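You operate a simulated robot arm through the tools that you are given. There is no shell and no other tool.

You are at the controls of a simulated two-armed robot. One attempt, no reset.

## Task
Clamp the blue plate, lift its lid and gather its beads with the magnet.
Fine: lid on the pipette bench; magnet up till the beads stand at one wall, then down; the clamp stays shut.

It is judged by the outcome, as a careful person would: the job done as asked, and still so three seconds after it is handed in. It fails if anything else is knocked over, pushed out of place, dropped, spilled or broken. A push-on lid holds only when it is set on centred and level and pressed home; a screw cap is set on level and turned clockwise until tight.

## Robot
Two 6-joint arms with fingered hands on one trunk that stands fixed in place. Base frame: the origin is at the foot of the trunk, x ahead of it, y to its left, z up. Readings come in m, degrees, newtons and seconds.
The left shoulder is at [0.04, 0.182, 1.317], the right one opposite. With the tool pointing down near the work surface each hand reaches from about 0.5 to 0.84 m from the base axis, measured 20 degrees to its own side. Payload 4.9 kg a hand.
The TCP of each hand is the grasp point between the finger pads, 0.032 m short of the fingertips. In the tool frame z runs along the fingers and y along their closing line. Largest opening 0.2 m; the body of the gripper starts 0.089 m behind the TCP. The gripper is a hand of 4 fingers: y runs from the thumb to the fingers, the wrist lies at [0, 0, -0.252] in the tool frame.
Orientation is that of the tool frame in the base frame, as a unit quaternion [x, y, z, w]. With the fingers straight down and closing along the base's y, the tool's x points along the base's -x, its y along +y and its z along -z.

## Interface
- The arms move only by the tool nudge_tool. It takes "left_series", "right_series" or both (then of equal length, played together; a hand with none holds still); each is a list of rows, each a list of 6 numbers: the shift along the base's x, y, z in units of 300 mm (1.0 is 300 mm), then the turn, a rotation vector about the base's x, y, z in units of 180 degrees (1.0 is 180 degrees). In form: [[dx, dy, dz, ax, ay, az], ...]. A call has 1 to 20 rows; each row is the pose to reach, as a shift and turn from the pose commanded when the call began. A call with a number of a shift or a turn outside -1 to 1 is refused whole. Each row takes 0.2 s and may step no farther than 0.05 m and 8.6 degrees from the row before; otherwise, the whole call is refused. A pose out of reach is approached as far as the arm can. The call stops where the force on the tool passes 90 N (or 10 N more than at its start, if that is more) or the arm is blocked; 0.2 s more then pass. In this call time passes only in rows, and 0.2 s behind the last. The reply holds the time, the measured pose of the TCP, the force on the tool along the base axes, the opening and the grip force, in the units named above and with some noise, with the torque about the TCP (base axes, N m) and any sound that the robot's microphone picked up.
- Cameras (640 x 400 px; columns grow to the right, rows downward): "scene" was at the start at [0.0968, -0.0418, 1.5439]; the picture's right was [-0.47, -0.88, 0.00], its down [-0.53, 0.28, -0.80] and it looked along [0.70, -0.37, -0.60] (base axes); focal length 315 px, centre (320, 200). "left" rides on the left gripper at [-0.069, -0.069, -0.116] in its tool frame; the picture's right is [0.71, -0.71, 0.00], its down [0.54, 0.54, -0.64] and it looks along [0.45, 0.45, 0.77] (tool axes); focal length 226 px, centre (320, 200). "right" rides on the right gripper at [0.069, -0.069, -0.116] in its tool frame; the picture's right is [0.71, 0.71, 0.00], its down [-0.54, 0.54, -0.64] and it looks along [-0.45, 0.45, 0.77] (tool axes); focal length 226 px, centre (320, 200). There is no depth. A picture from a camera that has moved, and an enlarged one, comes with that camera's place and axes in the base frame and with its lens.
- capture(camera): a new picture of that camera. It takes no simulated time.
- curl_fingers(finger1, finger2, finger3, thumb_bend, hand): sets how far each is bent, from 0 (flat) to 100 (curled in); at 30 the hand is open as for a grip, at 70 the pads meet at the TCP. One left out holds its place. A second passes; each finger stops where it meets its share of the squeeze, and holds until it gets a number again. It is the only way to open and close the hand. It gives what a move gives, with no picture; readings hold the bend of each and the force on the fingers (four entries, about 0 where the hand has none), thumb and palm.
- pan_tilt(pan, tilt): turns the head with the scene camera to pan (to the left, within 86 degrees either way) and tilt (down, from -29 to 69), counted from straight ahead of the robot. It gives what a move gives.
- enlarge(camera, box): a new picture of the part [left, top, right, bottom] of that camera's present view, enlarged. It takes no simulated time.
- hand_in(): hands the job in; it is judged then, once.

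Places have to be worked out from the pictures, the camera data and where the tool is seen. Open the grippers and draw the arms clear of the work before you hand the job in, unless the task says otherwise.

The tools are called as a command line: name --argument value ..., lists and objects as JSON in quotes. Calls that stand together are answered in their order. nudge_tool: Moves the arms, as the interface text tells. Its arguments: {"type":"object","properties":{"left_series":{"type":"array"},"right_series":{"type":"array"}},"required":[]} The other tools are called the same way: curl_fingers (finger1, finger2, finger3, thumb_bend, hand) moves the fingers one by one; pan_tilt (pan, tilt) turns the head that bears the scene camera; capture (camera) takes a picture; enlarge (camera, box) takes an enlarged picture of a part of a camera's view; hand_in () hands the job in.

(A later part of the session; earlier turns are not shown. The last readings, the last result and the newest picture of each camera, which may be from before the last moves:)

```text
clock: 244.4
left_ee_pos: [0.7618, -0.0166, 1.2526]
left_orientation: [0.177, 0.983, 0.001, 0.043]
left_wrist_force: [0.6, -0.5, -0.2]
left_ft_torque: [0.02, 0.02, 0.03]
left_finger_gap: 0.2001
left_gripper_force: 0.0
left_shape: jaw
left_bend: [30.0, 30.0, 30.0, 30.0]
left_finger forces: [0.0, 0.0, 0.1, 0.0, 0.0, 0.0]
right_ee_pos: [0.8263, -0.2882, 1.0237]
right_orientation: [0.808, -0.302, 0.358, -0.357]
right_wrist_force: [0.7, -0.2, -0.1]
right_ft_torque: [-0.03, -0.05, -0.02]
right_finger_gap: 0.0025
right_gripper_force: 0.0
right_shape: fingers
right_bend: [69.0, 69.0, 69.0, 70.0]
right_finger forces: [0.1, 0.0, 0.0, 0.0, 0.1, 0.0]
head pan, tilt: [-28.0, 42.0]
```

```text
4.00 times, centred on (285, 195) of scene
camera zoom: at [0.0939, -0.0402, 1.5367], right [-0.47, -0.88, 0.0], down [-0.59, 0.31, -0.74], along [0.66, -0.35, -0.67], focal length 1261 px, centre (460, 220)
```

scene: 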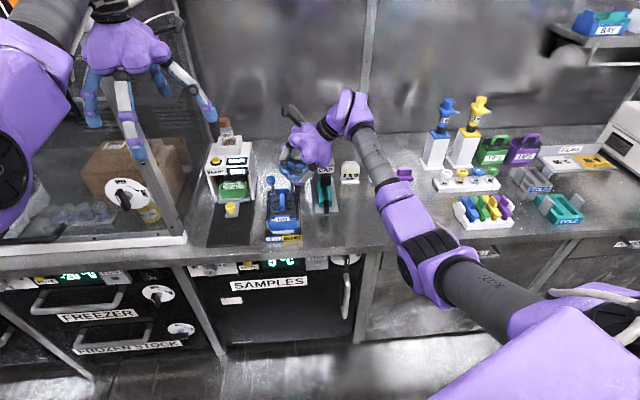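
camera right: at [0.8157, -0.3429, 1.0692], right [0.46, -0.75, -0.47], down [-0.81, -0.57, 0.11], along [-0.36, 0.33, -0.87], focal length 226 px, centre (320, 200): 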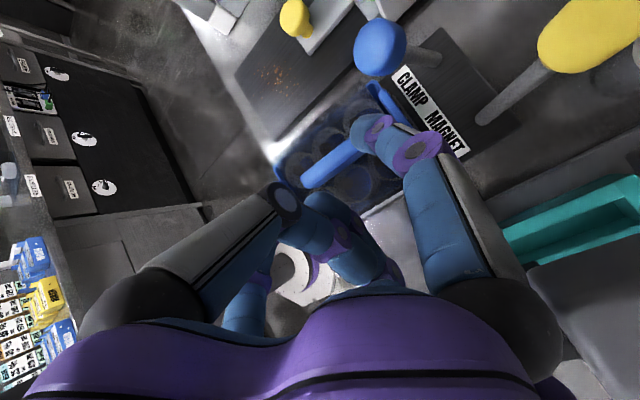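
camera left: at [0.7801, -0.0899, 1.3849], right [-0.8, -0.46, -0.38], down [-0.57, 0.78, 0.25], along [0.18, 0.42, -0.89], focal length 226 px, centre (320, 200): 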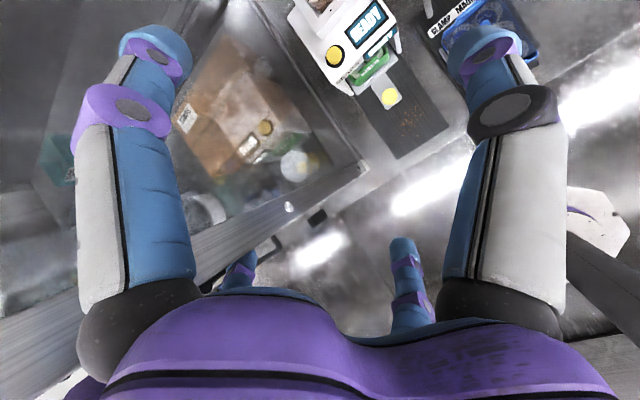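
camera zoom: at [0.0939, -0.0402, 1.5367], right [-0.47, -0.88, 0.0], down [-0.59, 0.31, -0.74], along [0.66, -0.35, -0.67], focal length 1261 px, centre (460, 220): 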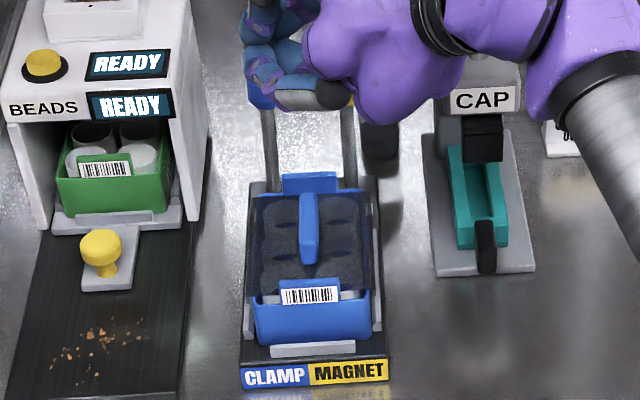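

The lever is back. Now the same lift test with the lever in this position.

nudge_tool --right_series '[[-0.04, -0.005, -0.01, 0.0001, 0.0249, 0.0257], [-0.08, -0.01, -0.02, 0.0002, 0.0498, 0.0514], [-0.12, -0.015, -0.03, 0.0003, 0.0747, 0.0771], [-0.16, -0.02, -0.035, 0.0005, 0.0995, 0.1028], [-0.19, -0.025, -0.04, 0.0006, 0.1244, 0.1285], [-0.22, -0.028, -0.045, 0.0007, 0.1493, 0.1542]]'

curl_fingers --hand "right" --finger1 46 --finger3 49 --finger2 100 --thumb_bend 100

nudge_tool --right_series '[[0.002, 0.005, -0.1, 0, 0, 0], [0.003, 0.008, -0.2, 0, 0, 0], [0.003, 0.01, -0.272, 0, 0, 0]]'

enlarge --camera "scene" --box '[268, 180, 303, 220]'

```text
clock: 245.8
left_ee_pos: [0.7618, -0.0174, 1.2523]
left_orientation: [0.177, 0.983, 0.001, 0.043]
left_wrist_force: [0.2, 0.7, 0.0]
left_ft_torque: [-0.02, 0.02, 0.0]
left_finger_gap: 0.2001
left_gripper_force: 0.1
left_shape: jaw
left_bend: [30.0, 30.0, 30.0, 30.0]
left_finger forces: [0.0, 0.0, 0.0, 0.0, 0.0, 0.0]
right_ee_pos: [0.7589, -0.2974, 1.0109]
right_orientation: [0.915, -0.175, 0.07, -0.356]
right_wrist_force: [-1.0, 0.4, 0.6]
right_ft_torque: [0.01, -0.02, 0.01]
right_finger_gap: 0.0022
right_gripper_force: 0.1
right_shape: fingers
right_bend: [69.0, 69.0, 69.0, 70.0]
right_finger forces: [0.0, 0.1, 0.0, 0.0, 0.1, 0.0]
head pan, tilt: [-28.0, 42.0]
```

```text
clock: 246.8
left_ee_pos: [0.7616, -0.0166, 1.2517]
left_orientation: [0.177, 0.983, 0.001, 0.043]
left_wrist_force: [1.0, -0.3, -0.1]
left_ft_torque: [0.05, 0.0, 0.01]
left_finger_gap: 0.2001
left_gripper_force: 0.1
left_shape: jaw
left_bend: [30.0, 30.0, 30.0, 30.0]
left_finger forces: [0.1, 0.0, 0.1, 0.0, 0.0, 0.0]
right_ee_pos: [0.7599, -0.2968, 1.0109]
right_orientation: [0.915, -0.176, 0.072, -0.357]
right_wrist_force: [-0.7, -0.4, -0.9]
right_ft_torque: [-0.02, -0.02, -0.04]
right_finger_gap: 0.0884
right_gripper_force: 0.1
right_shape: fingers
right_bend: [46.0, 98.0, 49.0, 100.0]
right_finger forces: [0.1, 0.0, 0.1, 0.1, 0.0, 0.0]
head pan, tilt: [-28.0, 42.0]
```

```text
clock: 247.6
left_ee_pos: [0.7616, -0.0175, 1.2514]
left_orientation: [0.177, 0.983, 0.001, 0.043]
left_wrist_force: [-0.5, -0.4, 0.0]
left_ft_torque: [0.0, 0.01, 0.0]
left_finger_gap: 0.1998
left_gripper_force: 0.0
left_shape: jaw
left_bend: [30.0, 30.0, 30.0, 30.0]
left_finger forces: [0.0, 0.0, 0.0, 0.0, 0.1, 0.0]
right_ee_pos: [0.7615, -0.293, 0.9279]
right_orientation: [0.917, -0.175, 0.069, -0.353]
right_wrist_force: [-0.2, 0.6, -0.3]
right_ft_torque: [-0.02, 0.02, -0.02]
right_finger_gap: 0.0884
right_gripper_force: 0.0
right_shape: fingers
right_bend: [46.0, 98.0, 49.0, 100.0]
right_finger forces: [0.0, 0.0, 0.1, 0.0, 0.0, 0.0]
head pan, tilt: [-28.0, 42.0]
```

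```text
10.00 times, centred on (286, 200) of scene
camera zoom: at [0.0939, -0.0403, 1.5367], right [-0.47, -0.88, 0.0], down [-0.59, 0.31, -0.74], along [0.66, -0.35, -0.67], focal length 3153 px, centre (665, 200)
```

zoom: 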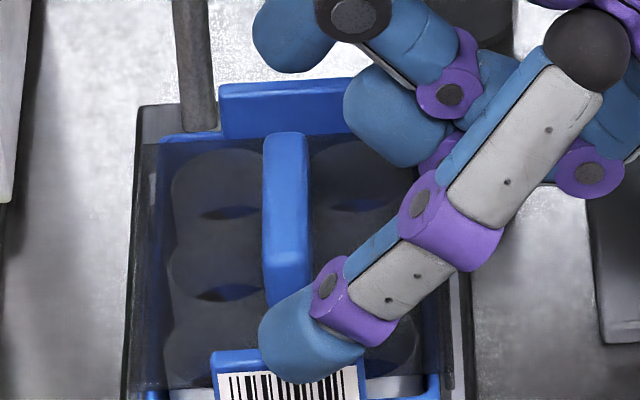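

This close view shows why: my fingertips sit outside the plate's two end tabs, so I have been lifting the plate by its tabs, not the lid's handle. I raise, close the fingers to a narrower gap that fits between the tabs, and check.

nudge_tool --right_series '[[0.02, -0.008, 0.07, 0, 0, 0]]'

curl_fingers --hand "right" --finger1 57 --finger3 55

enlarge --camera "scene" --box '[268, 175, 308, 220]'

capture --camera "right"

```text
clock: 248.0
left_ee_pos: [0.7606, -0.0179, 1.2531]
left_orientation: [0.178, 0.983, 0.001, 0.043]
left_wrist_force: [1.1, -1.4, 0.2]
left_ft_torque: [0.0, 0.02, 0.0]
left_finger_gap: 0.2004
left_gripper_force: 0.1
left_shape: jaw
left_bend: [30.0, 30.0, 30.0, 30.0]
left_finger forces: [0.0, 0.0, 0.1, 0.0, 0.0, 0.0]
right_ee_pos: [0.7663, -0.295, 0.9492]
right_orientation: [0.917, -0.176, 0.068, -0.352]
right_wrist_force: [-0.5, 1.0, 0.6]
right_ft_torque: [0.0, -0.03, -0.01]
right_finger_gap: 0.0886
right_gripper_force: 0.0
right_shape: fingers
right_bend: [46.0, 98.0, 49.0, 100.0]
right_finger forces: [0.0, 0.0, 0.0, 0.1, 0.1, 0.1]
head pan, tilt: [-28.0, 42.0]
```

```text
clock: 249.0
left_ee_pos: [0.7607, -0.0158, 1.2515]
left_orientation: [0.177, 0.983, 0.001, 0.043]
left_wrist_force: [-0.2, 0.3, -0.7]
left_ft_torque: [-0.01, 0.0, -0.04]
left_finger_gap: 0.1997
left_gripper_force: 0.0
left_shape: jaw
left_bend: [30.0, 30.0, 30.0, 30.0]
left_finger forces: [0.0, 0.0, 0.0, 0.0, 0.1, 0.2]
right_ee_pos: [0.7671, -0.2946, 0.9496]
right_orientation: [0.916, -0.176, 0.069, -0.353]
right_wrist_force: [0.3, 0.3, -0.1]
right_ft_torque: [0.03, 0.05, -0.01]
right_finger_gap: 0.0736
right_gripper_force: 0.1
right_shape: fingers
right_bend: [56.0, 98.0, 55.0, 100.0]
right_finger forces: [0.0, 0.0, 0.1, 0.0, 0.0, 0.0]
head pan, tilt: [-28.0, 42.0]
```

```text
8.89 times, centred on (288, 198) of scene
camera zoom: at [0.0939, -0.0403, 1.5367], right [-0.47, -0.88, 0.0], down [-0.59, 0.31, -0.74], along [0.66, -0.35, -0.67], focal length 2802 px, centre (604, 222)
```

zoom: 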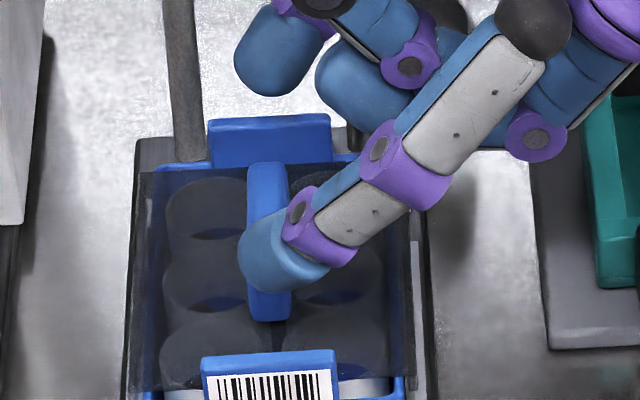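

```text
taken
camera right: at [0.8225, -0.3445, 1.0819], right [0.46, -0.75, -0.47], down [-0.81, -0.57, 0.11], along [-0.36, 0.33, -0.87], focal length 226 px, centre (320, 200)
```

right: 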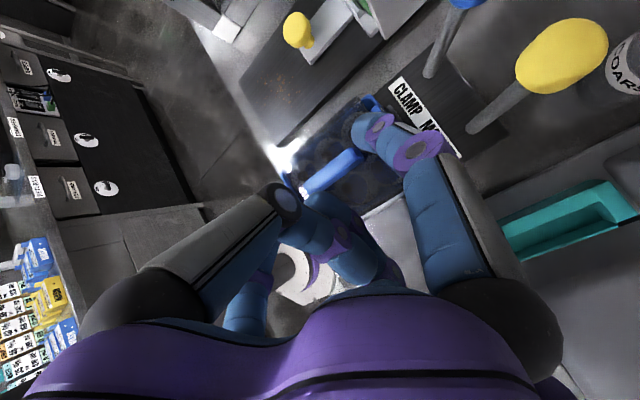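

Finger 3 is about right; finger 1 is still too far back. I close finger 1 more and check again.

curl_fingers --hand "right" --finger1 64

enlarge --camera "scene" --box '[268, 175, 308, 220]'

enlarge --camera "right" --box '[260, 60, 460, 220]'

```text
clock: 250.0
left_ee_pos: [0.7612, -0.0172, 1.2509]
left_orientation: [0.177, 0.983, 0.002, 0.042]
left_wrist_force: [-0.5, -0.6, 1.0]
left_ft_torque: [-0.01, -0.01, 0.0]
left_finger_gap: 0.2002
left_gripper_force: 0.0
left_shape: jaw
left_bend: [30.0, 30.0, 30.0, 30.0]
left_finger forces: [0.0, 0.0, 0.0, 0.1, 0.1, 0.0]
right_ee_pos: [0.7667, -0.2953, 0.9492]
right_orientation: [0.916, -0.176, 0.068, -0.353]
right_wrist_force: [-0.7, -0.3, 0.3]
right_ft_torque: [0.03, -0.01, 0.01]
right_finger_gap: 0.062
right_gripper_force: 0.1
right_shape: fingers
right_bend: [64.0, 98.0, 55.0, 100.0]
right_finger forces: [0.0, 0.1, 0.0, 0.0, 0.0, 0.0]
head pan, tilt: [-28.0, 42.0]
```

```text
8.89 times, centred on (288, 198) of scene
camera zoom: at [0.0939, -0.0403, 1.5367], right [-0.47, -0.88, 0.0], down [-0.59, 0.31, -0.74], along [0.66, -0.35, -0.67], focal length 2802 px, centre (604, 222)
```

zoom: 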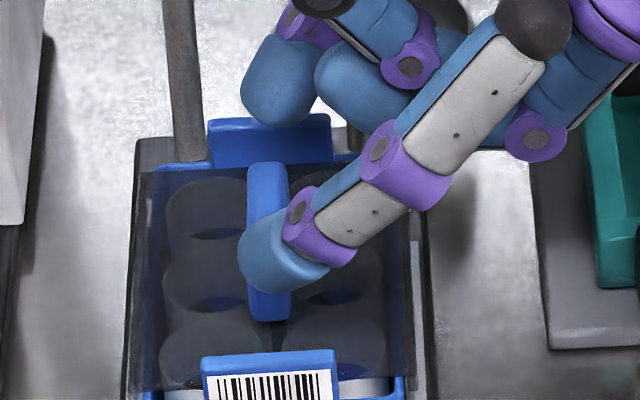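

```text
2.50 times, centred on (360, 140) of right
camera zoom: at [0.8225, -0.3445, 1.0818], right [0.46, -0.75, -0.47], down [-0.81, -0.57, 0.11], along [-0.36, 0.33, -0.87], focal length 565 px, centre (220, 350)
```

zoom: 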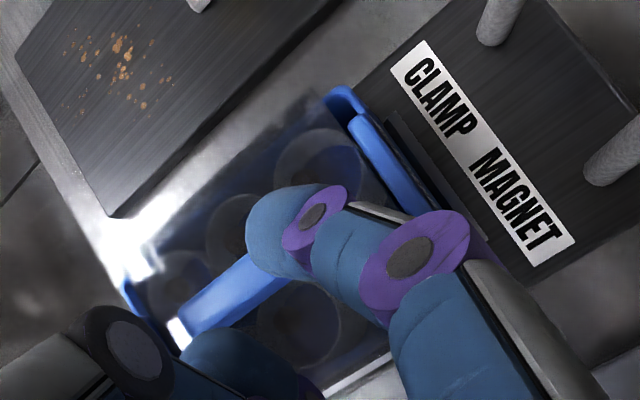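

Both fingertips are now between tabs and handle ends. I descend 2.2 cm and close.

nudge_tool --right_series '[[0.0, 0.0, -0.04, 0, 0, 0], [0.0, 0.0, -0.072, 0, 0, 0]]'

enlarge --camera "scene" --box '[268, 175, 308, 220]'

enlarge --camera "right" --box '[260, 60, 460, 220]'

```text
clock: 250.6
left_ee_pos: [0.76, -0.0165, 1.2518]
left_orientation: [0.177, 0.983, 0.001, 0.043]
left_wrist_force: [0.0, -0.7, -0.2]
left_ft_torque: [0.03, -0.02, 0.0]
left_finger_gap: 0.2001
left_gripper_force: 0.0
left_shape: jaw
left_bend: [30.0, 30.0, 30.0, 30.0]
left_finger forces: [0.0, 0.0, 0.0, 0.1, 0.0, 0.1]
right_ee_pos: [0.7682, -0.2967, 0.9304]
right_orientation: [0.916, -0.175, 0.07, -0.353]
right_wrist_force: [0.7, -3.7, 9.8]
right_ft_torque: [0.04, -0.29, -0.1]
right_finger_gap: 0.0624
right_gripper_force: 4.7
right_shape: fingers
right_bend: [64.0, 98.0, 55.0, 100.0]
right_finger forces: [9.4, 0.0, 0.0, 0.1, 0.1, 0.0]
head pan, tilt: [-28.0, 42.0]
```

```text
8.89 times, centred on (288, 198) of scene
camera zoom: at [0.0935, -0.0403, 1.5367], right [-0.47, -0.88, 0.0], down [-0.59, 0.31, -0.74], along [0.66, -0.35, -0.67], focal length 2802 px, centre (604, 222)
```

zoom: 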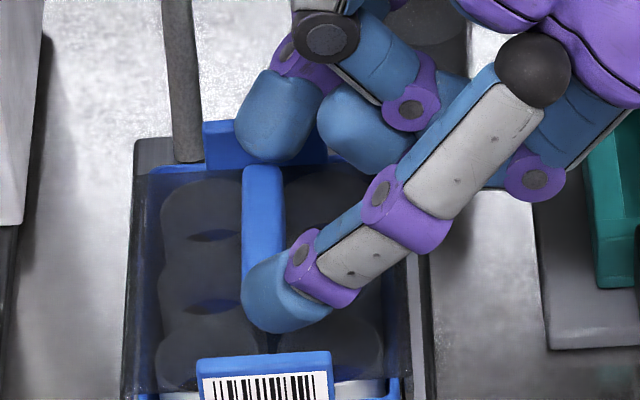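

```text
2.50 times, centred on (360, 140) of right
camera zoom: at [0.8234, -0.345, 1.063], right [0.47, -0.75, -0.47], down [-0.81, -0.57, 0.11], along [-0.35, 0.33, -0.88], focal length 565 px, centre (220, 350)
```

zoom: 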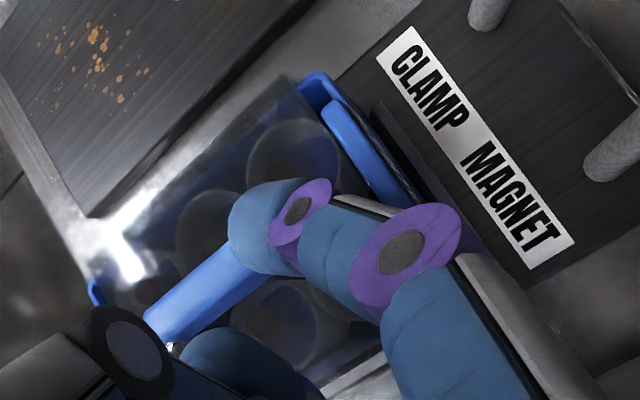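

Finger 1 is resting on the handle's rear top (9 N). I raise 1 cm, open finger 1 slightly, and try again.

nudge_tool --right_series '[[0.0, 0.0, 0.035, 0, 0, 0]]'

curl_fingers --hand "right" --finger1 59 --finger3 54

nudge_tool --right_series '[[0.005, -0.002, -0.035, 0, 0, 0]]'

enlarge --camera "scene" --box '[268, 175, 308, 220]'

enlarge --camera "right" --box '[260, 60, 460, 220]'

```text
clock: 251.0
left_ee_pos: [0.761, -0.0168, 1.2517]
left_orientation: [0.178, 0.983, 0.0, 0.042]
left_wrist_force: [-0.2, -0.1, -0.5]
left_ft_torque: [-0.02, -0.02, 0.02]
left_finger_gap: 0.2
left_gripper_force: 0.0
left_shape: jaw
left_bend: [30.0, 30.0, 30.0, 30.0]
left_finger forces: [0.0, 0.0, 0.0, 0.0, 0.0, 0.0]
right_ee_pos: [0.7684, -0.2938, 0.9378]
right_orientation: [0.917, -0.175, 0.068, -0.353]
right_wrist_force: [-0.4, -0.2, 0.2]
right_ft_torque: [0.01, 0.01, 0.02]
right_finger_gap: 0.0614
right_gripper_force: 0.1
right_shape: fingers
right_bend: [64.0, 98.0, 55.0, 100.0]
right_finger forces: [0.0, 0.0, 0.1, 0.0, 0.0, 0.0]
head pan, tilt: [-28.0, 42.0]
```

```text
clock: 252.0
left_ee_pos: [0.7611, -0.0166, 1.2532]
left_orientation: [0.177, 0.983, 0.002, 0.043]
left_wrist_force: [0.1, -0.7, -0.4]
left_ft_torque: [-0.01, 0.01, 0.02]
left_finger_gap: 0.1999
left_gripper_force: 0.1
left_shape: jaw
left_bend: [30.0, 30.0, 30.0, 30.0]
left_finger forces: [0.1, 0.0, 0.0, 0.1, 0.1, 0.1]
right_ee_pos: [0.7675, -0.2959, 0.9387]
right_orientation: [0.917, -0.175, 0.069, -0.353]
right_wrist_force: [-0.1, 0.0, 0.7]
right_ft_torque: [0.01, -0.03, 0.03]
right_finger_gap: 0.0687
right_gripper_force: 0.1
right_shape: fingers
right_bend: [59.0, 98.0, 54.0, 100.0]
right_finger forces: [0.0, 0.0, 0.0, 0.0, 0.0, 0.0]
head pan, tilt: [-28.0, 42.0]
```

```text
clock: 252.4
left_ee_pos: [0.7615, -0.0172, 1.2528]
left_orientation: [0.177, 0.983, 0.001, 0.042]
left_wrist_force: [-0.5, -0.3, -0.2]
left_ft_torque: [0.01, 0.0, 0.0]
left_finger_gap: 0.1999
left_gripper_force: 0.0
left_shape: jaw
left_bend: [30.0, 30.0, 30.0, 30.0]
left_finger forces: [0.0, 0.0, 0.0, 0.0, 0.0, 0.0]
right_ee_pos: [0.7692, -0.2954, 0.9279]
right_orientation: [0.917, -0.174, 0.069, -0.353]
right_wrist_force: [0.4, -0.8, 0.4]
right_ft_torque: [0.01, 0.0, -0.02]
right_finger_gap: 0.0686
right_gripper_force: 0.0
right_shape: fingers
right_bend: [59.0, 98.0, 54.0, 100.0]
right_finger forces: [0.0, 0.0, 0.0, 0.0, 0.0, 0.1]
head pan, tilt: [-28.0, 42.0]
```

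```text
8.89 times, centred on (288, 198) of scene
camera zoom: at [0.0939, -0.0402, 1.5367], right [-0.47, -0.88, 0.0], down [-0.59, 0.31, -0.74], along [0.66, -0.35, -0.67], focal length 2802 px, centre (604, 222)
```

zoom: 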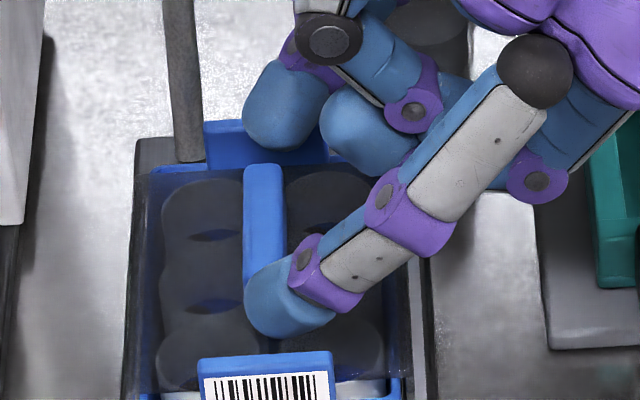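

```text
2.50 times, centred on (360, 140) of right
camera zoom: at [0.8248, -0.3458, 1.0607], right [0.46, -0.75, -0.47], down [-0.81, -0.57, 0.11], along [-0.35, 0.33, -0.87], focal length 565 px, centre (220, 350)
```

zoom: 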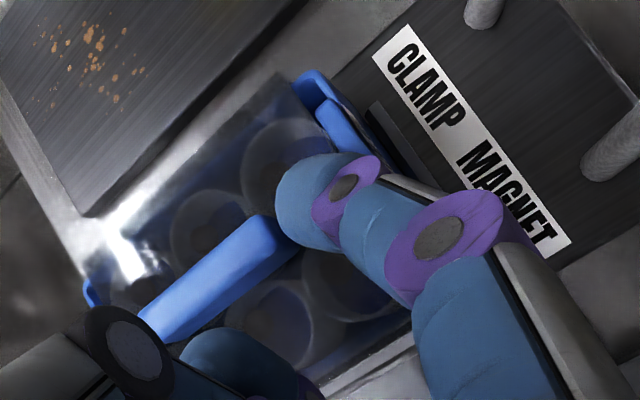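

Now finger 1 is right behind the handle's rear end and finger 3 before its front end, inside the tabs. I lower another 5 mm and close on the handle.

nudge_tool --right_series '[[0.0, 0.0, -0.017, 0, 0, 0]]'

curl_fingers --hand "right" --finger1 70 --finger3 66

enlarge --camera "scene" --box '[268, 175, 308, 220]'

enlarge --camera "right" --box '[260, 60, 460, 220]'

```text
clock: 252.8
left_ee_pos: [0.761, -0.017, 1.2516]
left_orientation: [0.177, 0.983, 0.001, 0.042]
left_wrist_force: [-0.4, 0.7, 0.8]
left_ft_torque: [0.0, -0.01, 0.01]
left_finger_gap: 0.2
left_gripper_force: 0.0
left_shape: jaw
left_bend: [30.0, 30.0, 30.0, 30.0]
left_finger forces: [0.0, 0.0, 0.0, 0.1, 0.0, 0.1]
right_ee_pos: [0.7694, -0.2964, 0.9231]
right_orientation: [0.917, -0.176, 0.069, -0.352]
right_wrist_force: [-1.0, 0.3, 0.5]
right_ft_torque: [-0.02, 0.02, 0.01]
right_finger_gap: 0.0688
right_gripper_force: 0.1
right_shape: fingers
right_bend: [59.0, 98.0, 54.0, 100.0]
right_finger forces: [0.0, 0.0, 0.1, 0.0, 0.1, 0.1]
head pan, tilt: [-28.0, 42.0]
```

```text
clock: 253.8
left_ee_pos: [0.7621, -0.0179, 1.2519]
left_orientation: [0.177, 0.983, 0.001, 0.044]
left_wrist_force: [-0.1, 0.8, 1.6]
left_ft_torque: [-0.02, 0.0, 0.02]
left_finger_gap: 0.2002
left_gripper_force: 0.0
left_shape: jaw
left_bend: [30.0, 30.0, 30.0, 30.0]
left_finger forces: [0.0, 0.0, 0.0, 0.0, 0.0, 0.0]
right_ee_pos: [0.7697, -0.2967, 0.9241]
right_orientation: [0.917, -0.175, 0.068, -0.352]
right_wrist_force: [0.1, -0.9, -0.1]
right_ft_torque: [0.02, -0.01, -0.01]
right_finger_gap: 0.0657
right_gripper_force: 8.2
right_shape: fingers
right_bend: [62.0, 98.0, 57.0, 100.0]
right_finger forces: [8.1, 0.0, 8.1, 0.1, 0.0, 0.1]
head pan, tilt: [-28.0, 42.0]
heard: snap
```

```text
8.89 times, centred on (288, 198) of scene
camera zoom: at [0.0939, -0.0403, 1.5367], right [-0.47, -0.88, 0.0], down [-0.59, 0.31, -0.74], along [0.66, -0.35, -0.67], focal length 2802 px, centre (604, 222)
```

zoom: 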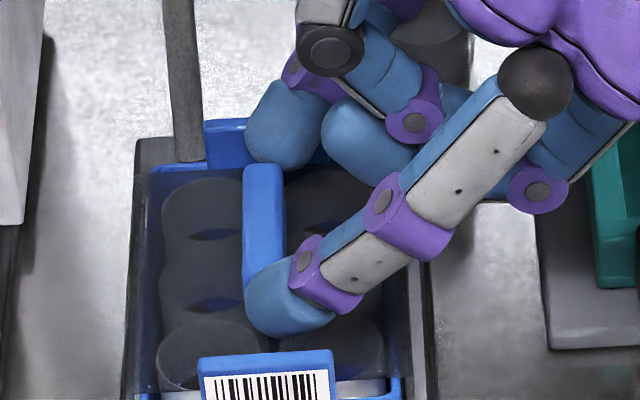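

```text
2.50 times, centred on (360, 140) of right
camera zoom: at [0.8248, -0.3459, 1.0561], right [0.46, -0.75, -0.47], down [-0.81, -0.57, 0.11], along [-0.36, 0.33, -0.87], focal length 565 px, centre (220, 350)
```

zoom: 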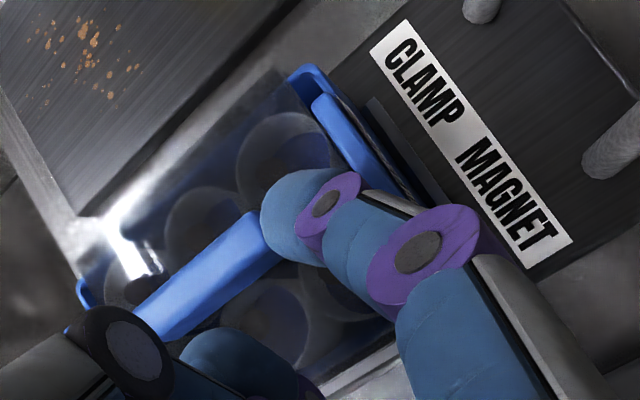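

I heard a snap as I gripped the handle: the lid seems to have come free of its press fit. Before lifting it I still want the plate properly clamped, so I release the handle and rise.

curl_fingers --hand "right" --finger1 58 --finger3 53

nudge_tool --right_series '[[0.0, 0.0, 0.1, 0, 0, 0], [0.0, 0.0, 0.2, 0, 0, 0], [-0.01, 0.0, 0.29, 0, 0, 0]]'

enlarge --camera "scene" --box '[262, 175, 306, 215]'

enlarge --camera "scene" --box '[262, 205, 306, 245]'

enlarge --camera "right" --box '[260, 60, 460, 220]'

```text
clock: 254.8
left_ee_pos: [0.7613, -0.0173, 1.2528]
left_orientation: [0.178, 0.983, 0.001, 0.043]
left_wrist_force: [0.4, 1.0, 0.1]
left_ft_torque: [0.03, 0.0, -0.03]
left_finger_gap: 0.1999
left_gripper_force: 0.0
left_shape: jaw
left_bend: [30.0, 30.0, 30.0, 30.0]
left_finger forces: [0.1, 0.0, 0.0, 0.0, 0.0, 0.0]
right_ee_pos: [0.7693, -0.2959, 0.9246]
right_orientation: [0.916, -0.176, 0.069, -0.353]
right_wrist_force: [-0.7, 0.5, 0.5]
right_ft_torque: [0.0, -0.02, 0.03]
right_finger_gap: 0.0716
right_gripper_force: 0.1
right_shape: fingers
right_bend: [57.0, 98.0, 53.0, 100.0]
right_finger forces: [0.0, 0.1, 0.0, 0.1, 0.0, 0.0]
head pan, tilt: [-28.0, 42.0]
heard: snap
```

```text
clock: 255.6
left_ee_pos: [0.7611, -0.0168, 1.2522]
left_orientation: [0.176, 0.983, 0.002, 0.043]
left_wrist_force: [-1.3, 0.2, 0.8]
left_ft_torque: [0.02, -0.02, 0.03]
left_finger_gap: 0.1998
left_gripper_force: 0.1
left_shape: jaw
left_bend: [30.0, 30.0, 30.0, 30.0]
left_finger forces: [0.0, 0.1, 0.0, 0.0, 0.0, 0.0]
right_ee_pos: [0.7651, -0.2978, 1.0084]
right_orientation: [0.915, -0.176, 0.072, -0.357]
right_wrist_force: [-0.5, 0.2, -1.0]
right_ft_torque: [-0.01, 0.0, -0.02]
right_finger_gap: 0.0718
right_gripper_force: 0.1
right_shape: fingers
right_bend: [57.0, 98.0, 53.0, 100.0]
right_finger forces: [0.1, 0.0, 0.0, 0.1, 0.0, 0.0]
right hand out of reach, approached as far as the arm can: row 3
head pan, tilt: [-28.0, 42.0]
```

```text
10.00 times, centred on (284, 195) of scene
camera zoom: at [0.0939, -0.0403, 1.5367], right [-0.47, -0.88, 0.0], down [-0.59, 0.31, -0.74], along [0.66, -0.35, -0.67], focal length 3153 px, centre (680, 250)
```

zoom: 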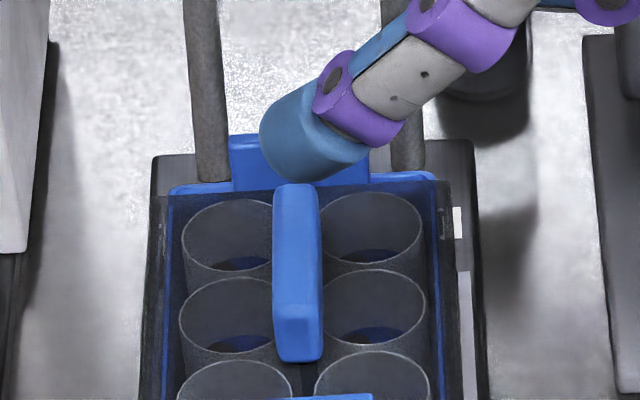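

```text
10.00 times, centred on (284, 225) of scene
camera zoom: at [0.0939, -0.0403, 1.5367], right [-0.47, -0.88, 0.0], down [-0.59, 0.31, -0.74], along [0.66, -0.35, -0.67], focal length 3153 px, centre (680, -50)
```

zoom: 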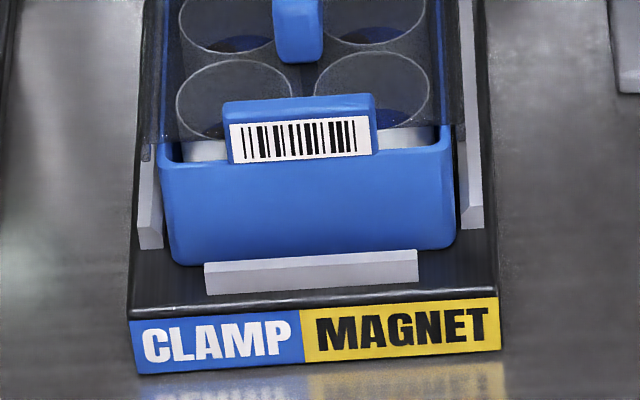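

```text
2.50 times, centred on (360, 140) of right
camera zoom: at [0.8195, -0.3488, 1.1418], right [0.47, -0.75, -0.48], down [-0.81, -0.57, 0.1], along [-0.35, 0.34, -0.87], focal length 565 px, centre (220, 350)
```

zoom: 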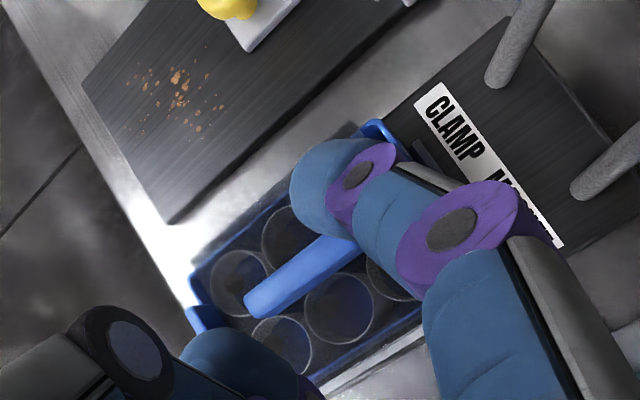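

A second snap on release: the lid re-seated itself on the plate, so gripping the handle by its ends really does free the lid alone. Now I throw the clamp lever once more without touching the plate: first the lever orientation and finger shape.

nudge_tool --right_series '[[0.02, 0.005, 0.02, -0.0001, -0.0249, -0.0257], [0.05, 0.005, 0.03, -0.0002, -0.0498, -0.0514], [0.09, 0.005, 0.03, -0.0003, -0.0747, -0.0771], [0.13, 0.0, 0.03, -0.0005, -0.0995, -0.1028], [0.18, 0.0, 0.025, -0.0006, -0.1244, -0.1285], [0.223, -0.003, 0.02, -0.0007, -0.1493, -0.1542]]'

curl_fingers --hand "right" --finger1 28 --finger2 55 --finger3 55 --thumb_bend 55

curl_fingers --hand "right" --finger1 28 --finger2 70 --finger3 70 --thumb_bend 70

capture --camera "right"

```text
clock: 257.0
left_ee_pos: [0.7611, -0.0168, 1.2519]
left_orientation: [0.178, 0.983, 0.001, 0.043]
left_wrist_force: [1.0, 0.1, -0.9]
left_ft_torque: [-0.03, 0.05, -0.02]
left_finger_gap: 0.1999
left_gripper_force: 0.0
left_shape: jaw
left_bend: [30.0, 30.0, 30.0, 30.0]
left_finger forces: [0.1, 0.0, 0.0, 0.0, 0.0, 0.0]
right_ee_pos: [0.8313, -0.3, 1.0153]
right_orientation: [0.808, -0.302, 0.36, -0.355]
right_wrist_force: [-1.4, 0.3, 0.7]
right_ft_torque: [0.02, -0.02, 0.03]
right_finger_gap: 0.0715
right_gripper_force: 0.2
right_shape: fingers
right_bend: [57.0, 98.0, 53.0, 100.0]
right_finger forces: [0.0, 0.0, 0.2, 0.1, 0.1, 0.1]
head pan, tilt: [-28.0, 42.0]
```

```text
clock: 258.0
left_ee_pos: [0.7595, -0.0164, 1.2524]
left_orientation: [0.177, 0.983, 0.002, 0.042]
left_wrist_force: [-0.4, 0.0, 0.1]
left_ft_torque: [0.02, 0.04, 0.0]
left_finger_gap: 0.2
left_gripper_force: 0.1
left_shape: jaw
left_bend: [30.0, 30.0, 30.0, 30.0]
left_finger forces: [0.1, 0.0, 0.0, 0.0, 0.1, 0.0]
right_ee_pos: [0.8309, -0.2994, 1.0147]
right_orientation: [0.808, -0.302, 0.359, -0.357]
right_wrist_force: [0.1, -0.3, -0.1]
right_ft_torque: [-0.04, 0.01, -0.01]
right_finger_gap: 0.1069
right_gripper_force: 0.2
right_shape: fingers
right_bend: [28.0, 55.0, 55.0, 55.0]
right_finger forces: [0.0, 0.0, 0.1, 0.0, 0.0, 0.1]
head pan, tilt: [-28.0, 42.0]
```

```text
clock: 259.0
left_ee_pos: [0.7625, -0.0167, 1.2523]
left_orientation: [0.178, 0.983, 0.001, 0.043]
left_wrist_force: [0.1, 0.2, 0.7]
left_ft_torque: [0.05, 0.03, 0.02]
left_finger_gap: 0.2003
left_gripper_force: 0.1
left_shape: jaw
left_bend: [30.0, 30.0, 30.0, 30.0]
left_finger forces: [0.0, 0.1, 0.0, 0.0, 0.1, 0.0]
right_ee_pos: [0.8305, -0.2996, 1.0156]
right_orientation: [0.808, -0.301, 0.36, -0.356]
right_wrist_force: [-0.5, 0.7, -0.5]
right_ft_torque: [-0.02, -0.01, 0.02]
right_finger_gap: 0.0981
right_gripper_force: 0.0
right_shape: fingers
right_bend: [28.0, 69.0, 69.0, 70.0]
right_finger forces: [0.0, 0.1, 0.1, 0.0, 0.0, 0.1]
head pan, tilt: [-28.0, 42.0]
```

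```text
taken
camera right: at [0.7947, -0.352, 1.1511], right [0.23, -0.93, -0.3], down [-0.94, -0.13, -0.31], along [0.25, 0.36, -0.9], focal length 226 px, centre (320, 200)
```

right: 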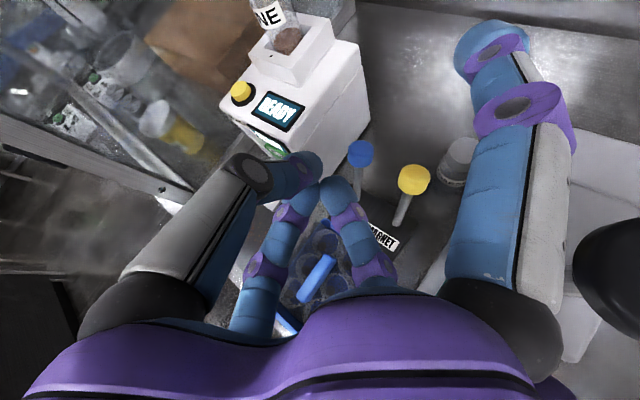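

Approach, hook, and pull only as far as there was no contact with the plate before.

nudge_tool --right_series '[[0.0, -0.002, -0.08, 0, 0, 0], [0.0, -0.002, -0.16, 0, 0, 0], [0.083, 0.033, -0.235, 0, 0, 0], [0.166, 0.073, -0.287, 0, 0, 0]]'

curl_fingers --hand "right" --finger1 60

nudge_tool --right_series '[[-0.031, 0.0125, 0.003, 0, 0, 0], [-0.062, 0.025, 0.006, 0, 0, 0], [-0.093, 0.0375, 0.01, 0, 0, 0], [-0.124, 0.05, 0.012, 0, 0, 0], [-0.145, 0.058, 0.014, 0, 0, 0]]'

capture --camera "right"

```text
clock: 260.0
left_ee_pos: [0.7612, -0.0158, 1.2523]
left_orientation: [0.178, 0.983, 0.001, 0.042]
left_wrist_force: [-0.1, -0.3, -0.6]
left_ft_torque: [-0.02, -0.01, 0.01]
left_finger_gap: 0.2001
left_gripper_force: 0.0
left_shape: jaw
left_bend: [30.0, 30.0, 30.0, 30.0]
left_finger forces: [0.1, 0.0, 0.0, 0.0, 0.0, 0.1]
right_ee_pos: [0.8815, -0.2761, 0.9284]
right_orientation: [0.808, -0.302, 0.36, -0.356]
right_wrist_force: [0.3, 0.0, 0.0]
right_ft_torque: [-0.01, 0.02, -0.02]
right_finger_gap: 0.0985
right_gripper_force: 0.0
right_shape: fingers
right_bend: [28.0, 69.0, 69.0, 70.0]
right_finger forces: [0.0, 0.0, 0.0, 0.0, 0.1, 0.0]
head pan, tilt: [-28.0, 42.0]
```

```text
clock: 261.0
left_ee_pos: [0.7602, -0.018, 1.2524]
left_orientation: [0.178, 0.983, 0.002, 0.044]
left_wrist_force: [0.0, -0.1, -0.8]
left_ft_torque: [0.0, -0.02, -0.01]
left_finger_gap: 0.2001
left_gripper_force: 0.1
left_shape: jaw
left_bend: [30.0, 30.0, 30.0, 30.0]
left_finger forces: [0.0, 0.0, 0.1, 0.0, 0.0, 0.1]
right_ee_pos: [0.8812, -0.2768, 0.9293]
right_orientation: [0.808, -0.302, 0.36, -0.355]
right_wrist_force: [2.6, -2.7, 4.8]
right_ft_torque: [-0.06, -0.22, -0.14]
right_finger_gap: 0.0292
right_gripper_force: 2.2
right_shape: fingers
right_bend: [57.0, 69.0, 69.0, 70.0]
right_finger forces: [5.1, 0.0, 0.1, 0.1, 0.2, 0.0]
head pan, tilt: [-28.0, 42.0]
```

```text
clock: 262.2
left_ee_pos: [0.7609, -0.0173, 1.253]
left_orientation: [0.178, 0.983, 0.002, 0.043]
left_wrist_force: [0.0, 1.0, 0.1]
left_ft_torque: [0.0, -0.01, -0.01]
left_finger_gap: 0.2
left_gripper_force: 0.0
left_shape: jaw
left_bend: [30.0, 30.0, 30.0, 30.0]
left_finger forces: [0.0, 0.1, 0.1, 0.0, 0.1, 0.0]
right_ee_pos: [0.8367, -0.2612, 0.9339]
right_orientation: [0.808, -0.302, 0.359, -0.357]
right_wrist_force: [-2.5, -3.5, 9.4]
right_ft_torque: [-0.15, -0.47, -0.27]
right_finger_gap: 0.028
right_gripper_force: 3.9
right_shape: fingers
right_bend: [57.0, 69.0, 69.0, 70.0]
right_finger forces: [9.0, 0.0, 0.0, 0.0, 0.0, 0.0]
head pan, tilt: [-28.0, 42.0]
```

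```text
taken
camera right: at [0.8004, -0.3133, 1.0698], right [0.23, -0.93, -0.3], down [-0.94, -0.13, -0.31], along [0.25, 0.36, -0.9], focal length 226 px, centre (320, 200)
```

right: 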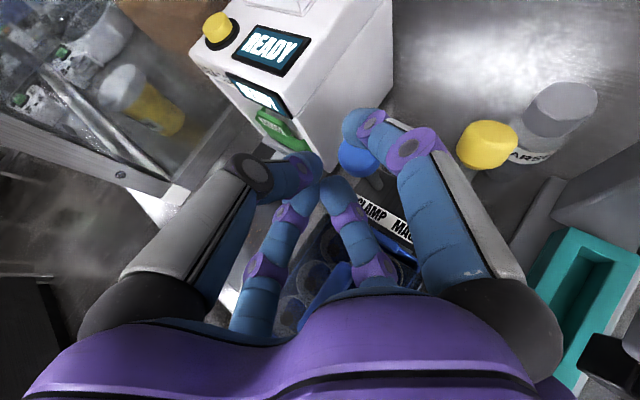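

No contact with the plate. I curl finger 1 further to draw the knob on, then lift out.

curl_fingers --hand "right" --finger1 75

capture --camera "right"

curl_fingers --hand "right" --finger1 30

nudge_tool --right_series '[[0.0, 0.0, 0.1, 0, 0, 0], [0.03, -0.04, 0.22, 0, 0, 0], [0.06, -0.08, 0.3, 0, 0, 0]]'

curl_fingers --hand "right" --finger1 70

enlarge --camera "scene" --box '[250, 140, 330, 240]'

```text
clock: 263.2
left_ee_pos: [0.762, -0.0159, 1.2517]
left_orientation: [0.178, 0.983, 0.001, 0.042]
left_wrist_force: [-0.5, -0.1, -0.2]
left_ft_torque: [0.04, 0.0, -0.01]
left_finger_gap: 0.1999
left_gripper_force: 0.1
left_shape: jaw
left_bend: [30.0, 30.0, 30.0, 30.0]
left_finger forces: [0.0, 0.0, 0.0, 0.0, 0.0, 0.0]
right_ee_pos: [0.8366, -0.2589, 0.9325]
right_orientation: [0.808, -0.301, 0.359, -0.356]
right_wrist_force: [-4.0, 4.0, 7.1]
right_ft_torque: [0.07, -0.16, 0.08]
right_finger_gap: 0.0
right_gripper_force: 7.0
right_shape: fingers
right_bend: [66.0, 69.0, 69.0, 70.0]
right_finger forces: [13.7, 0.0, 0.0, 0.1, 0.0, 0.0]
head pan, tilt: [-28.0, 42.0]
```

```text
taken
camera right: at [0.8009, -0.3125, 1.0697], right [0.23, -0.92, -0.3], down [-0.94, -0.13, -0.31], along [0.25, 0.36, -0.9], focal length 226 px, centre (320, 200)
```

right: 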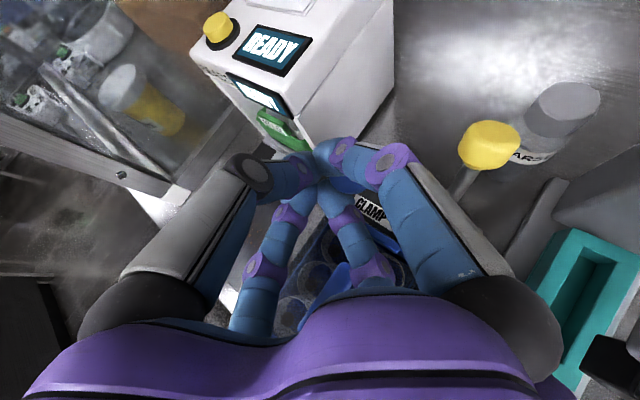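

```text
clock: 264.2
left_ee_pos: [0.7613, -0.0161, 1.2523]
left_orientation: [0.178, 0.983, 0.001, 0.042]
left_wrist_force: [-0.6, -0.2, 0.5]
left_ft_torque: [0.0, -0.01, -0.02]
left_finger_gap: 0.2001
left_gripper_force: 0.0
left_shape: jaw
left_bend: [30.0, 30.0, 30.0, 30.0]
left_finger forces: [0.0, 0.0, 0.0, 0.0, 0.0, 0.0]
right_ee_pos: [0.8375, -0.2608, 0.9323]
right_orientation: [0.808, -0.302, 0.36, -0.356]
right_wrist_force: [-0.3, 0.2, 0.5]
right_ft_torque: [0.01, -0.04, -0.01]
right_finger_gap: 0.0951
right_gripper_force: 0.0
right_shape: fingers
right_bend: [30.0, 69.0, 69.0, 70.0]
right_finger forces: [0.1, 0.1, 0.0, 0.0, 0.0, 0.0]
head pan, tilt: [-28.0, 42.0]
```

```text
clock: 265.0
left_ee_pos: [0.7611, -0.017, 1.2519]
left_orientation: [0.178, 0.983, 0.001, 0.043]
left_wrist_force: [0.1, 0.8, -0.2]
left_ft_torque: [0.05, -0.04, 0.01]
left_finger_gap: 0.1997
left_gripper_force: 0.1
left_shape: jaw
left_bend: [30.0, 30.0, 30.0, 30.0]
left_finger forces: [0.0, 0.0, 0.1, 0.1, 0.1, 0.0]
right_ee_pos: [0.8551, -0.2826, 1.0225]
right_orientation: [0.808, -0.302, 0.36, -0.355]
right_wrist_force: [0.4, -0.6, 0.2]
right_ft_torque: [0.02, 0.02, 0.0]
right_finger_gap: 0.095
right_gripper_force: 0.1
right_shape: fingers
right_bend: [30.0, 69.0, 69.0, 70.0]
right_finger forces: [0.1, 0.0, 0.0, 0.0, 0.1, 0.0]
head pan, tilt: [-28.0, 42.0]
```

```text
clock: 266.0
left_ee_pos: [0.7622, -0.0173, 1.2525]
left_orientation: [0.177, 0.983, 0.001, 0.043]
left_wrist_force: [0.1, -0.8, -0.5]
left_ft_torque: [0.01, 0.02, 0.01]
left_finger_gap: 0.2
left_gripper_force: 0.0
left_shape: jaw
left_bend: [30.0, 30.0, 30.0, 30.0]
left_finger forces: [0.0, 0.0, 0.0, 0.1, 0.0, 0.1]
right_ee_pos: [0.8547, -0.2833, 1.0219]
right_orientation: [0.808, -0.302, 0.359, -0.356]
right_wrist_force: [-0.1, 0.3, 0.6]
right_ft_torque: [-0.01, -0.04, 0.02]
right_finger_gap: 0.0025
right_gripper_force: 0.2
right_shape: fingers
right_bend: [69.0, 69.0, 69.0, 70.0]
right_finger forces: [0.0, 0.0, 0.1, 0.0, 0.0, 0.0]
head pan, tilt: [-28.0, 42.0]
```

```text
4.00 times, centred on (290, 190) of scene
camera zoom: at [0.0939, -0.0402, 1.5367], right [-0.47, -0.88, 0.0], down [-0.59, 0.31, -0.74], along [0.66, -0.35, -0.67], focal length 1261 px, centre (440, 240)
```

zoom: 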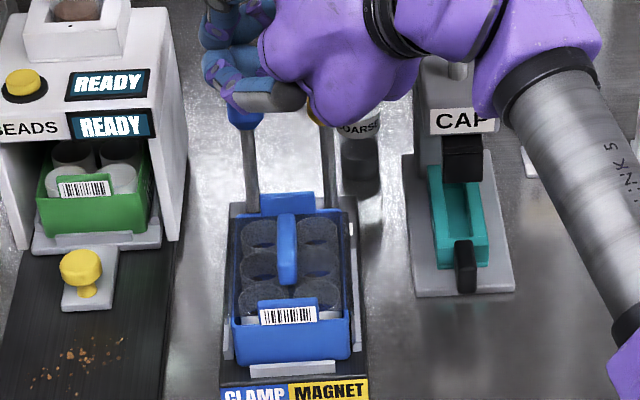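

The lever sprang back because it was not past its over-centre point. I repeat: hook, pull, curl finger 1, then finish the pull 1 cm higher so finger 2 stays off the lid.

curl_fingers --hand "right" --finger1 28

nudge_tool --right_series '[[-0.08, -0.05, -0.03, 0, 0, 0], [-0.08, -0.05, -0.13, 0, 0, 0], [-0.075, -0.05, -0.2, 0, 0, 0], [0.005, -0.018, -0.26, 0, 0, 0], [0.087, 0.02, -0.308, 0, 0, 0]]'

curl_fingers --hand "right" --finger1 60

nudge_tool --right_series '[[-0.031, 0.0125, 0.003, 0, 0, 0], [-0.062, 0.025, 0.006, 0, 0, 0], [-0.093, 0.0375, 0.01, 0, 0, 0], [-0.124, 0.05, 0.012, 0, 0, 0], [-0.145, 0.058, 0.014, 0, 0, 0]]'

curl_fingers --hand "right" --finger1 75

```text
clock: 267.0
left_ee_pos: [0.7613, -0.0163, 1.253]
left_orientation: [0.177, 0.983, 0.001, 0.043]
left_wrist_force: [-0.1, -0.1, 0.3]
left_ft_torque: [0.0, 0.0, 0.01]
left_finger_gap: 0.1999
left_gripper_force: 0.1
left_shape: jaw
left_bend: [30.0, 30.0, 30.0, 30.0]
left_finger forces: [0.0, 0.1, 0.1, 0.1, 0.0, 0.0]
right_ee_pos: [0.8552, -0.2832, 1.0227]
right_orientation: [0.808, -0.302, 0.36, -0.355]
right_wrist_force: [0.0, 0.1, 0.3]
right_ft_torque: [-0.01, -0.01, 0.02]
right_finger_gap: 0.0979
right_gripper_force: 0.0
right_shape: fingers
right_bend: [28.0, 69.0, 69.0, 70.0]
right_finger forces: [0.0, 0.0, 0.0, 0.0, 0.0, 0.1]
head pan, tilt: [-28.0, 42.0]
```

```text
clock: 268.2
left_ee_pos: [0.7622, -0.0167, 1.2519]
left_orientation: [0.177, 0.983, 0.001, 0.043]
left_wrist_force: [0.7, -0.2, 0.8]
left_ft_torque: [-0.01, -0.01, 0.01]
left_finger_gap: 0.2
left_gripper_force: 0.0
left_shape: jaw
left_bend: [30.0, 30.0, 30.0, 30.0]
left_finger forces: [0.0, 0.0, 0.1, 0.0, 0.1, 0.0]
right_ee_pos: [0.8825, -0.2759, 0.9316]
right_orientation: [0.808, -0.303, 0.359, -0.355]
right_wrist_force: [0.9, 0.5, -0.2]
right_ft_torque: [-0.03, 0.0, -0.01]
right_finger_gap: 0.098
right_gripper_force: 0.0
right_shape: fingers
right_bend: [28.0, 69.0, 69.0, 70.0]
right_finger forces: [0.1, 0.1, 0.0, 0.0, 0.1, 0.1]
head pan, tilt: [-28.0, 42.0]
```

```text
clock: 269.2
left_ee_pos: [0.7596, -0.0171, 1.2529]
left_orientation: [0.177, 0.983, 0.001, 0.042]
left_wrist_force: [0.0, -0.1, -0.7]
left_ft_torque: [0.0, -0.03, 0.01]
left_finger_gap: 0.2
left_gripper_force: 0.0
left_shape: jaw
left_bend: [30.0, 30.0, 30.0, 30.0]
left_finger forces: [0.0, 0.0, 0.0, 0.1, 0.0, 0.2]
right_ee_pos: [0.8824, -0.2768, 0.9317]
right_orientation: [0.808, -0.301, 0.36, -0.356]
right_wrist_force: [0.6, -1.8, 3.0]
right_ft_torque: [-0.08, -0.16, -0.07]
right_finger_gap: 0.0269
right_gripper_force: 1.9
right_shape: fingers
right_bend: [58.0, 69.0, 69.0, 70.0]
right_finger forces: [3.5, 0.0, 0.1, 0.1, 0.0, 0.0]
head pan, tilt: [-28.0, 42.0]
```

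```text
clock: 270.4
left_ee_pos: [0.7621, -0.0166, 1.2527]
left_orientation: [0.178, 0.983, 0.001, 0.042]
left_wrist_force: [-0.5, 0.0, -0.2]
left_ft_torque: [0.01, 0.03, -0.02]
left_finger_gap: 0.2001
left_gripper_force: 0.1
left_shape: jaw
left_bend: [30.0, 30.0, 30.0, 30.0]
left_finger forces: [0.0, 0.0, 0.0, 0.1, 0.0, 0.0]
right_ee_pos: [0.8376, -0.2599, 0.9336]
right_orientation: [0.808, -0.302, 0.36, -0.356]
right_wrist_force: [-1.2, -1.1, 7.4]
right_ft_torque: [-0.09, -0.36, -0.13]
right_finger_gap: 0.025
right_gripper_force: 3.6
right_shape: fingers
right_bend: [58.0, 69.0, 69.0, 70.0]
right_finger forces: [7.2, 0.0, 0.0, 0.1, 0.0, 0.1]
head pan, tilt: [-28.0, 42.0]
```

```text
clock: 271.4
left_ee_pos: [0.7614, -0.0164, 1.2524]
left_orientation: [0.177, 0.983, 0.001, 0.043]
left_wrist_force: [-0.2, -1.0, 0.3]
left_ft_torque: [0.03, 0.04, 0.02]
left_finger_gap: 0.2002
left_gripper_force: 0.0
left_shape: jaw
left_bend: [30.0, 30.0, 30.0, 30.0]
left_finger forces: [0.0, 0.0, 0.0, 0.0, 0.0, 0.0]
right_ee_pos: [0.8383, -0.2591, 0.9346]
right_orientation: [0.808, -0.301, 0.36, -0.356]
right_wrist_force: [-3.6, 3.0, 5.9]
right_ft_torque: [0.02, -0.16, 0.08]
right_finger_gap: 0.0
right_gripper_force: 6.9
right_shape: fingers
right_bend: [67.0, 69.0, 69.0, 70.0]
right_finger forces: [14.0, 0.0, 0.0, 0.1, 0.0, 0.0]
head pan, tilt: [-28.0, 42.0]
```

Finger 1 may have slipped over the knob while curling. I look.

enlarge --camera "right" --box '[260, 80, 460, 240]'

enlarge --camera "scene" --box '[250, 150, 330, 240]'

```text
2.50 times, centred on (360, 160) of right
camera zoom: at [0.8015, -0.3124, 1.0708], right [0.23, -0.92, -0.3], down [-0.94, -0.13, -0.31], along [0.25, 0.36, -0.9], focal length 565 px, centre (220, 300)
```

zoom: 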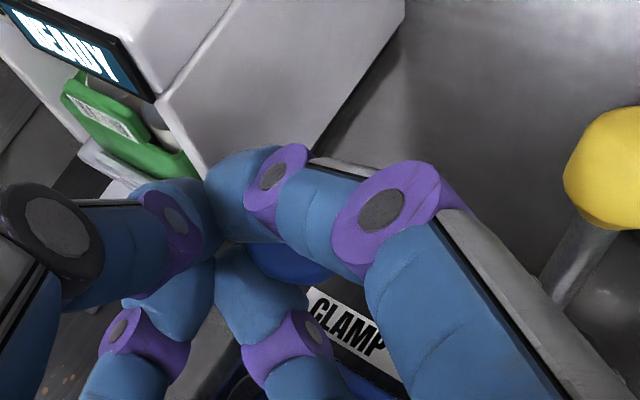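

```text
4.44 times, centred on (290, 195) of scene
camera zoom: at [0.0934, -0.0399, 1.5367], right [-0.47, -0.88, 0.0], down [-0.59, 0.31, -0.74], along [0.66, -0.35, -0.67], focal length 1401 px, centre (453, 222)
```

zoom: 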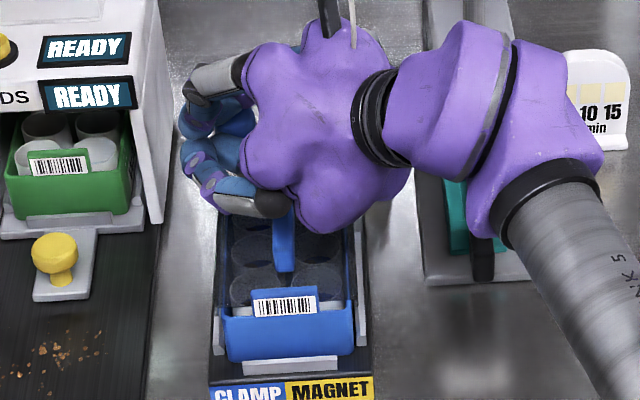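

The knob is still captured in front of finger 1. I pull the last 2 cm, 6 mm higher.

nudge_tool --right_series '[[-0.025, 0.01, 0.01, 0, 0, 0], [-0.05, 0.02, 0.02, 0, 0, 0], [-0.075, 0.03, 0.025, 0, 0, 0]]'

enlarge --camera "right" --box '[260, 80, 460, 240]'

```text
clock: 272.2
left_ee_pos: [0.7612, -0.017, 1.2526]
left_orientation: [0.177, 0.983, 0.002, 0.043]
left_wrist_force: [-0.1, -1.0, 0.3]
left_ft_torque: [0.02, -0.01, -0.01]
left_finger_gap: 0.1999
left_gripper_force: 0.0
left_shape: jaw
left_bend: [30.0, 30.0, 30.0, 30.0]
left_finger forces: [0.0, 0.1, 0.0, 0.1, 0.1, 0.0]
right_ee_pos: [0.815, -0.2529, 0.941]
right_orientation: [0.808, -0.302, 0.36, -0.355]
right_wrist_force: [0.5, 0.6, 0.0]
right_ft_torque: [0.03, 0.03, -0.02]
right_finger_gap: 0.0002
right_gripper_force: 0.0
right_shape: fingers
right_bend: [67.0, 69.0, 69.0, 70.0]
right_finger forces: [0.0, 0.1, 0.1, 0.0, 0.0, 0.0]
head pan, tilt: [-28.0, 42.0]
```

```text
2.50 times, centred on (360, 160) of right
camera zoom: at [0.7792, -0.3051, 1.0779], right [0.23, -0.93, -0.3], down [-0.94, -0.13, -0.31], along [0.25, 0.35, -0.9], focal length 565 px, centre (220, 300)
```

zoom: 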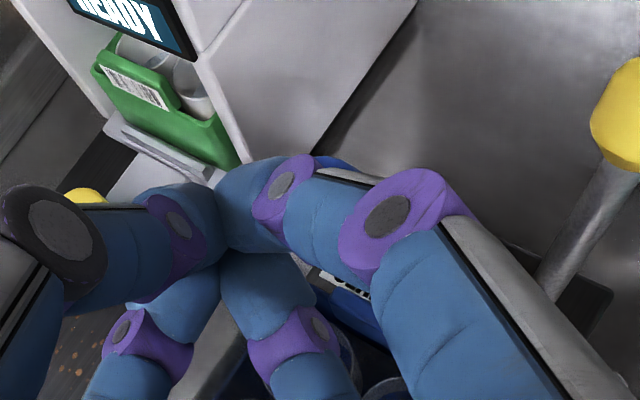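

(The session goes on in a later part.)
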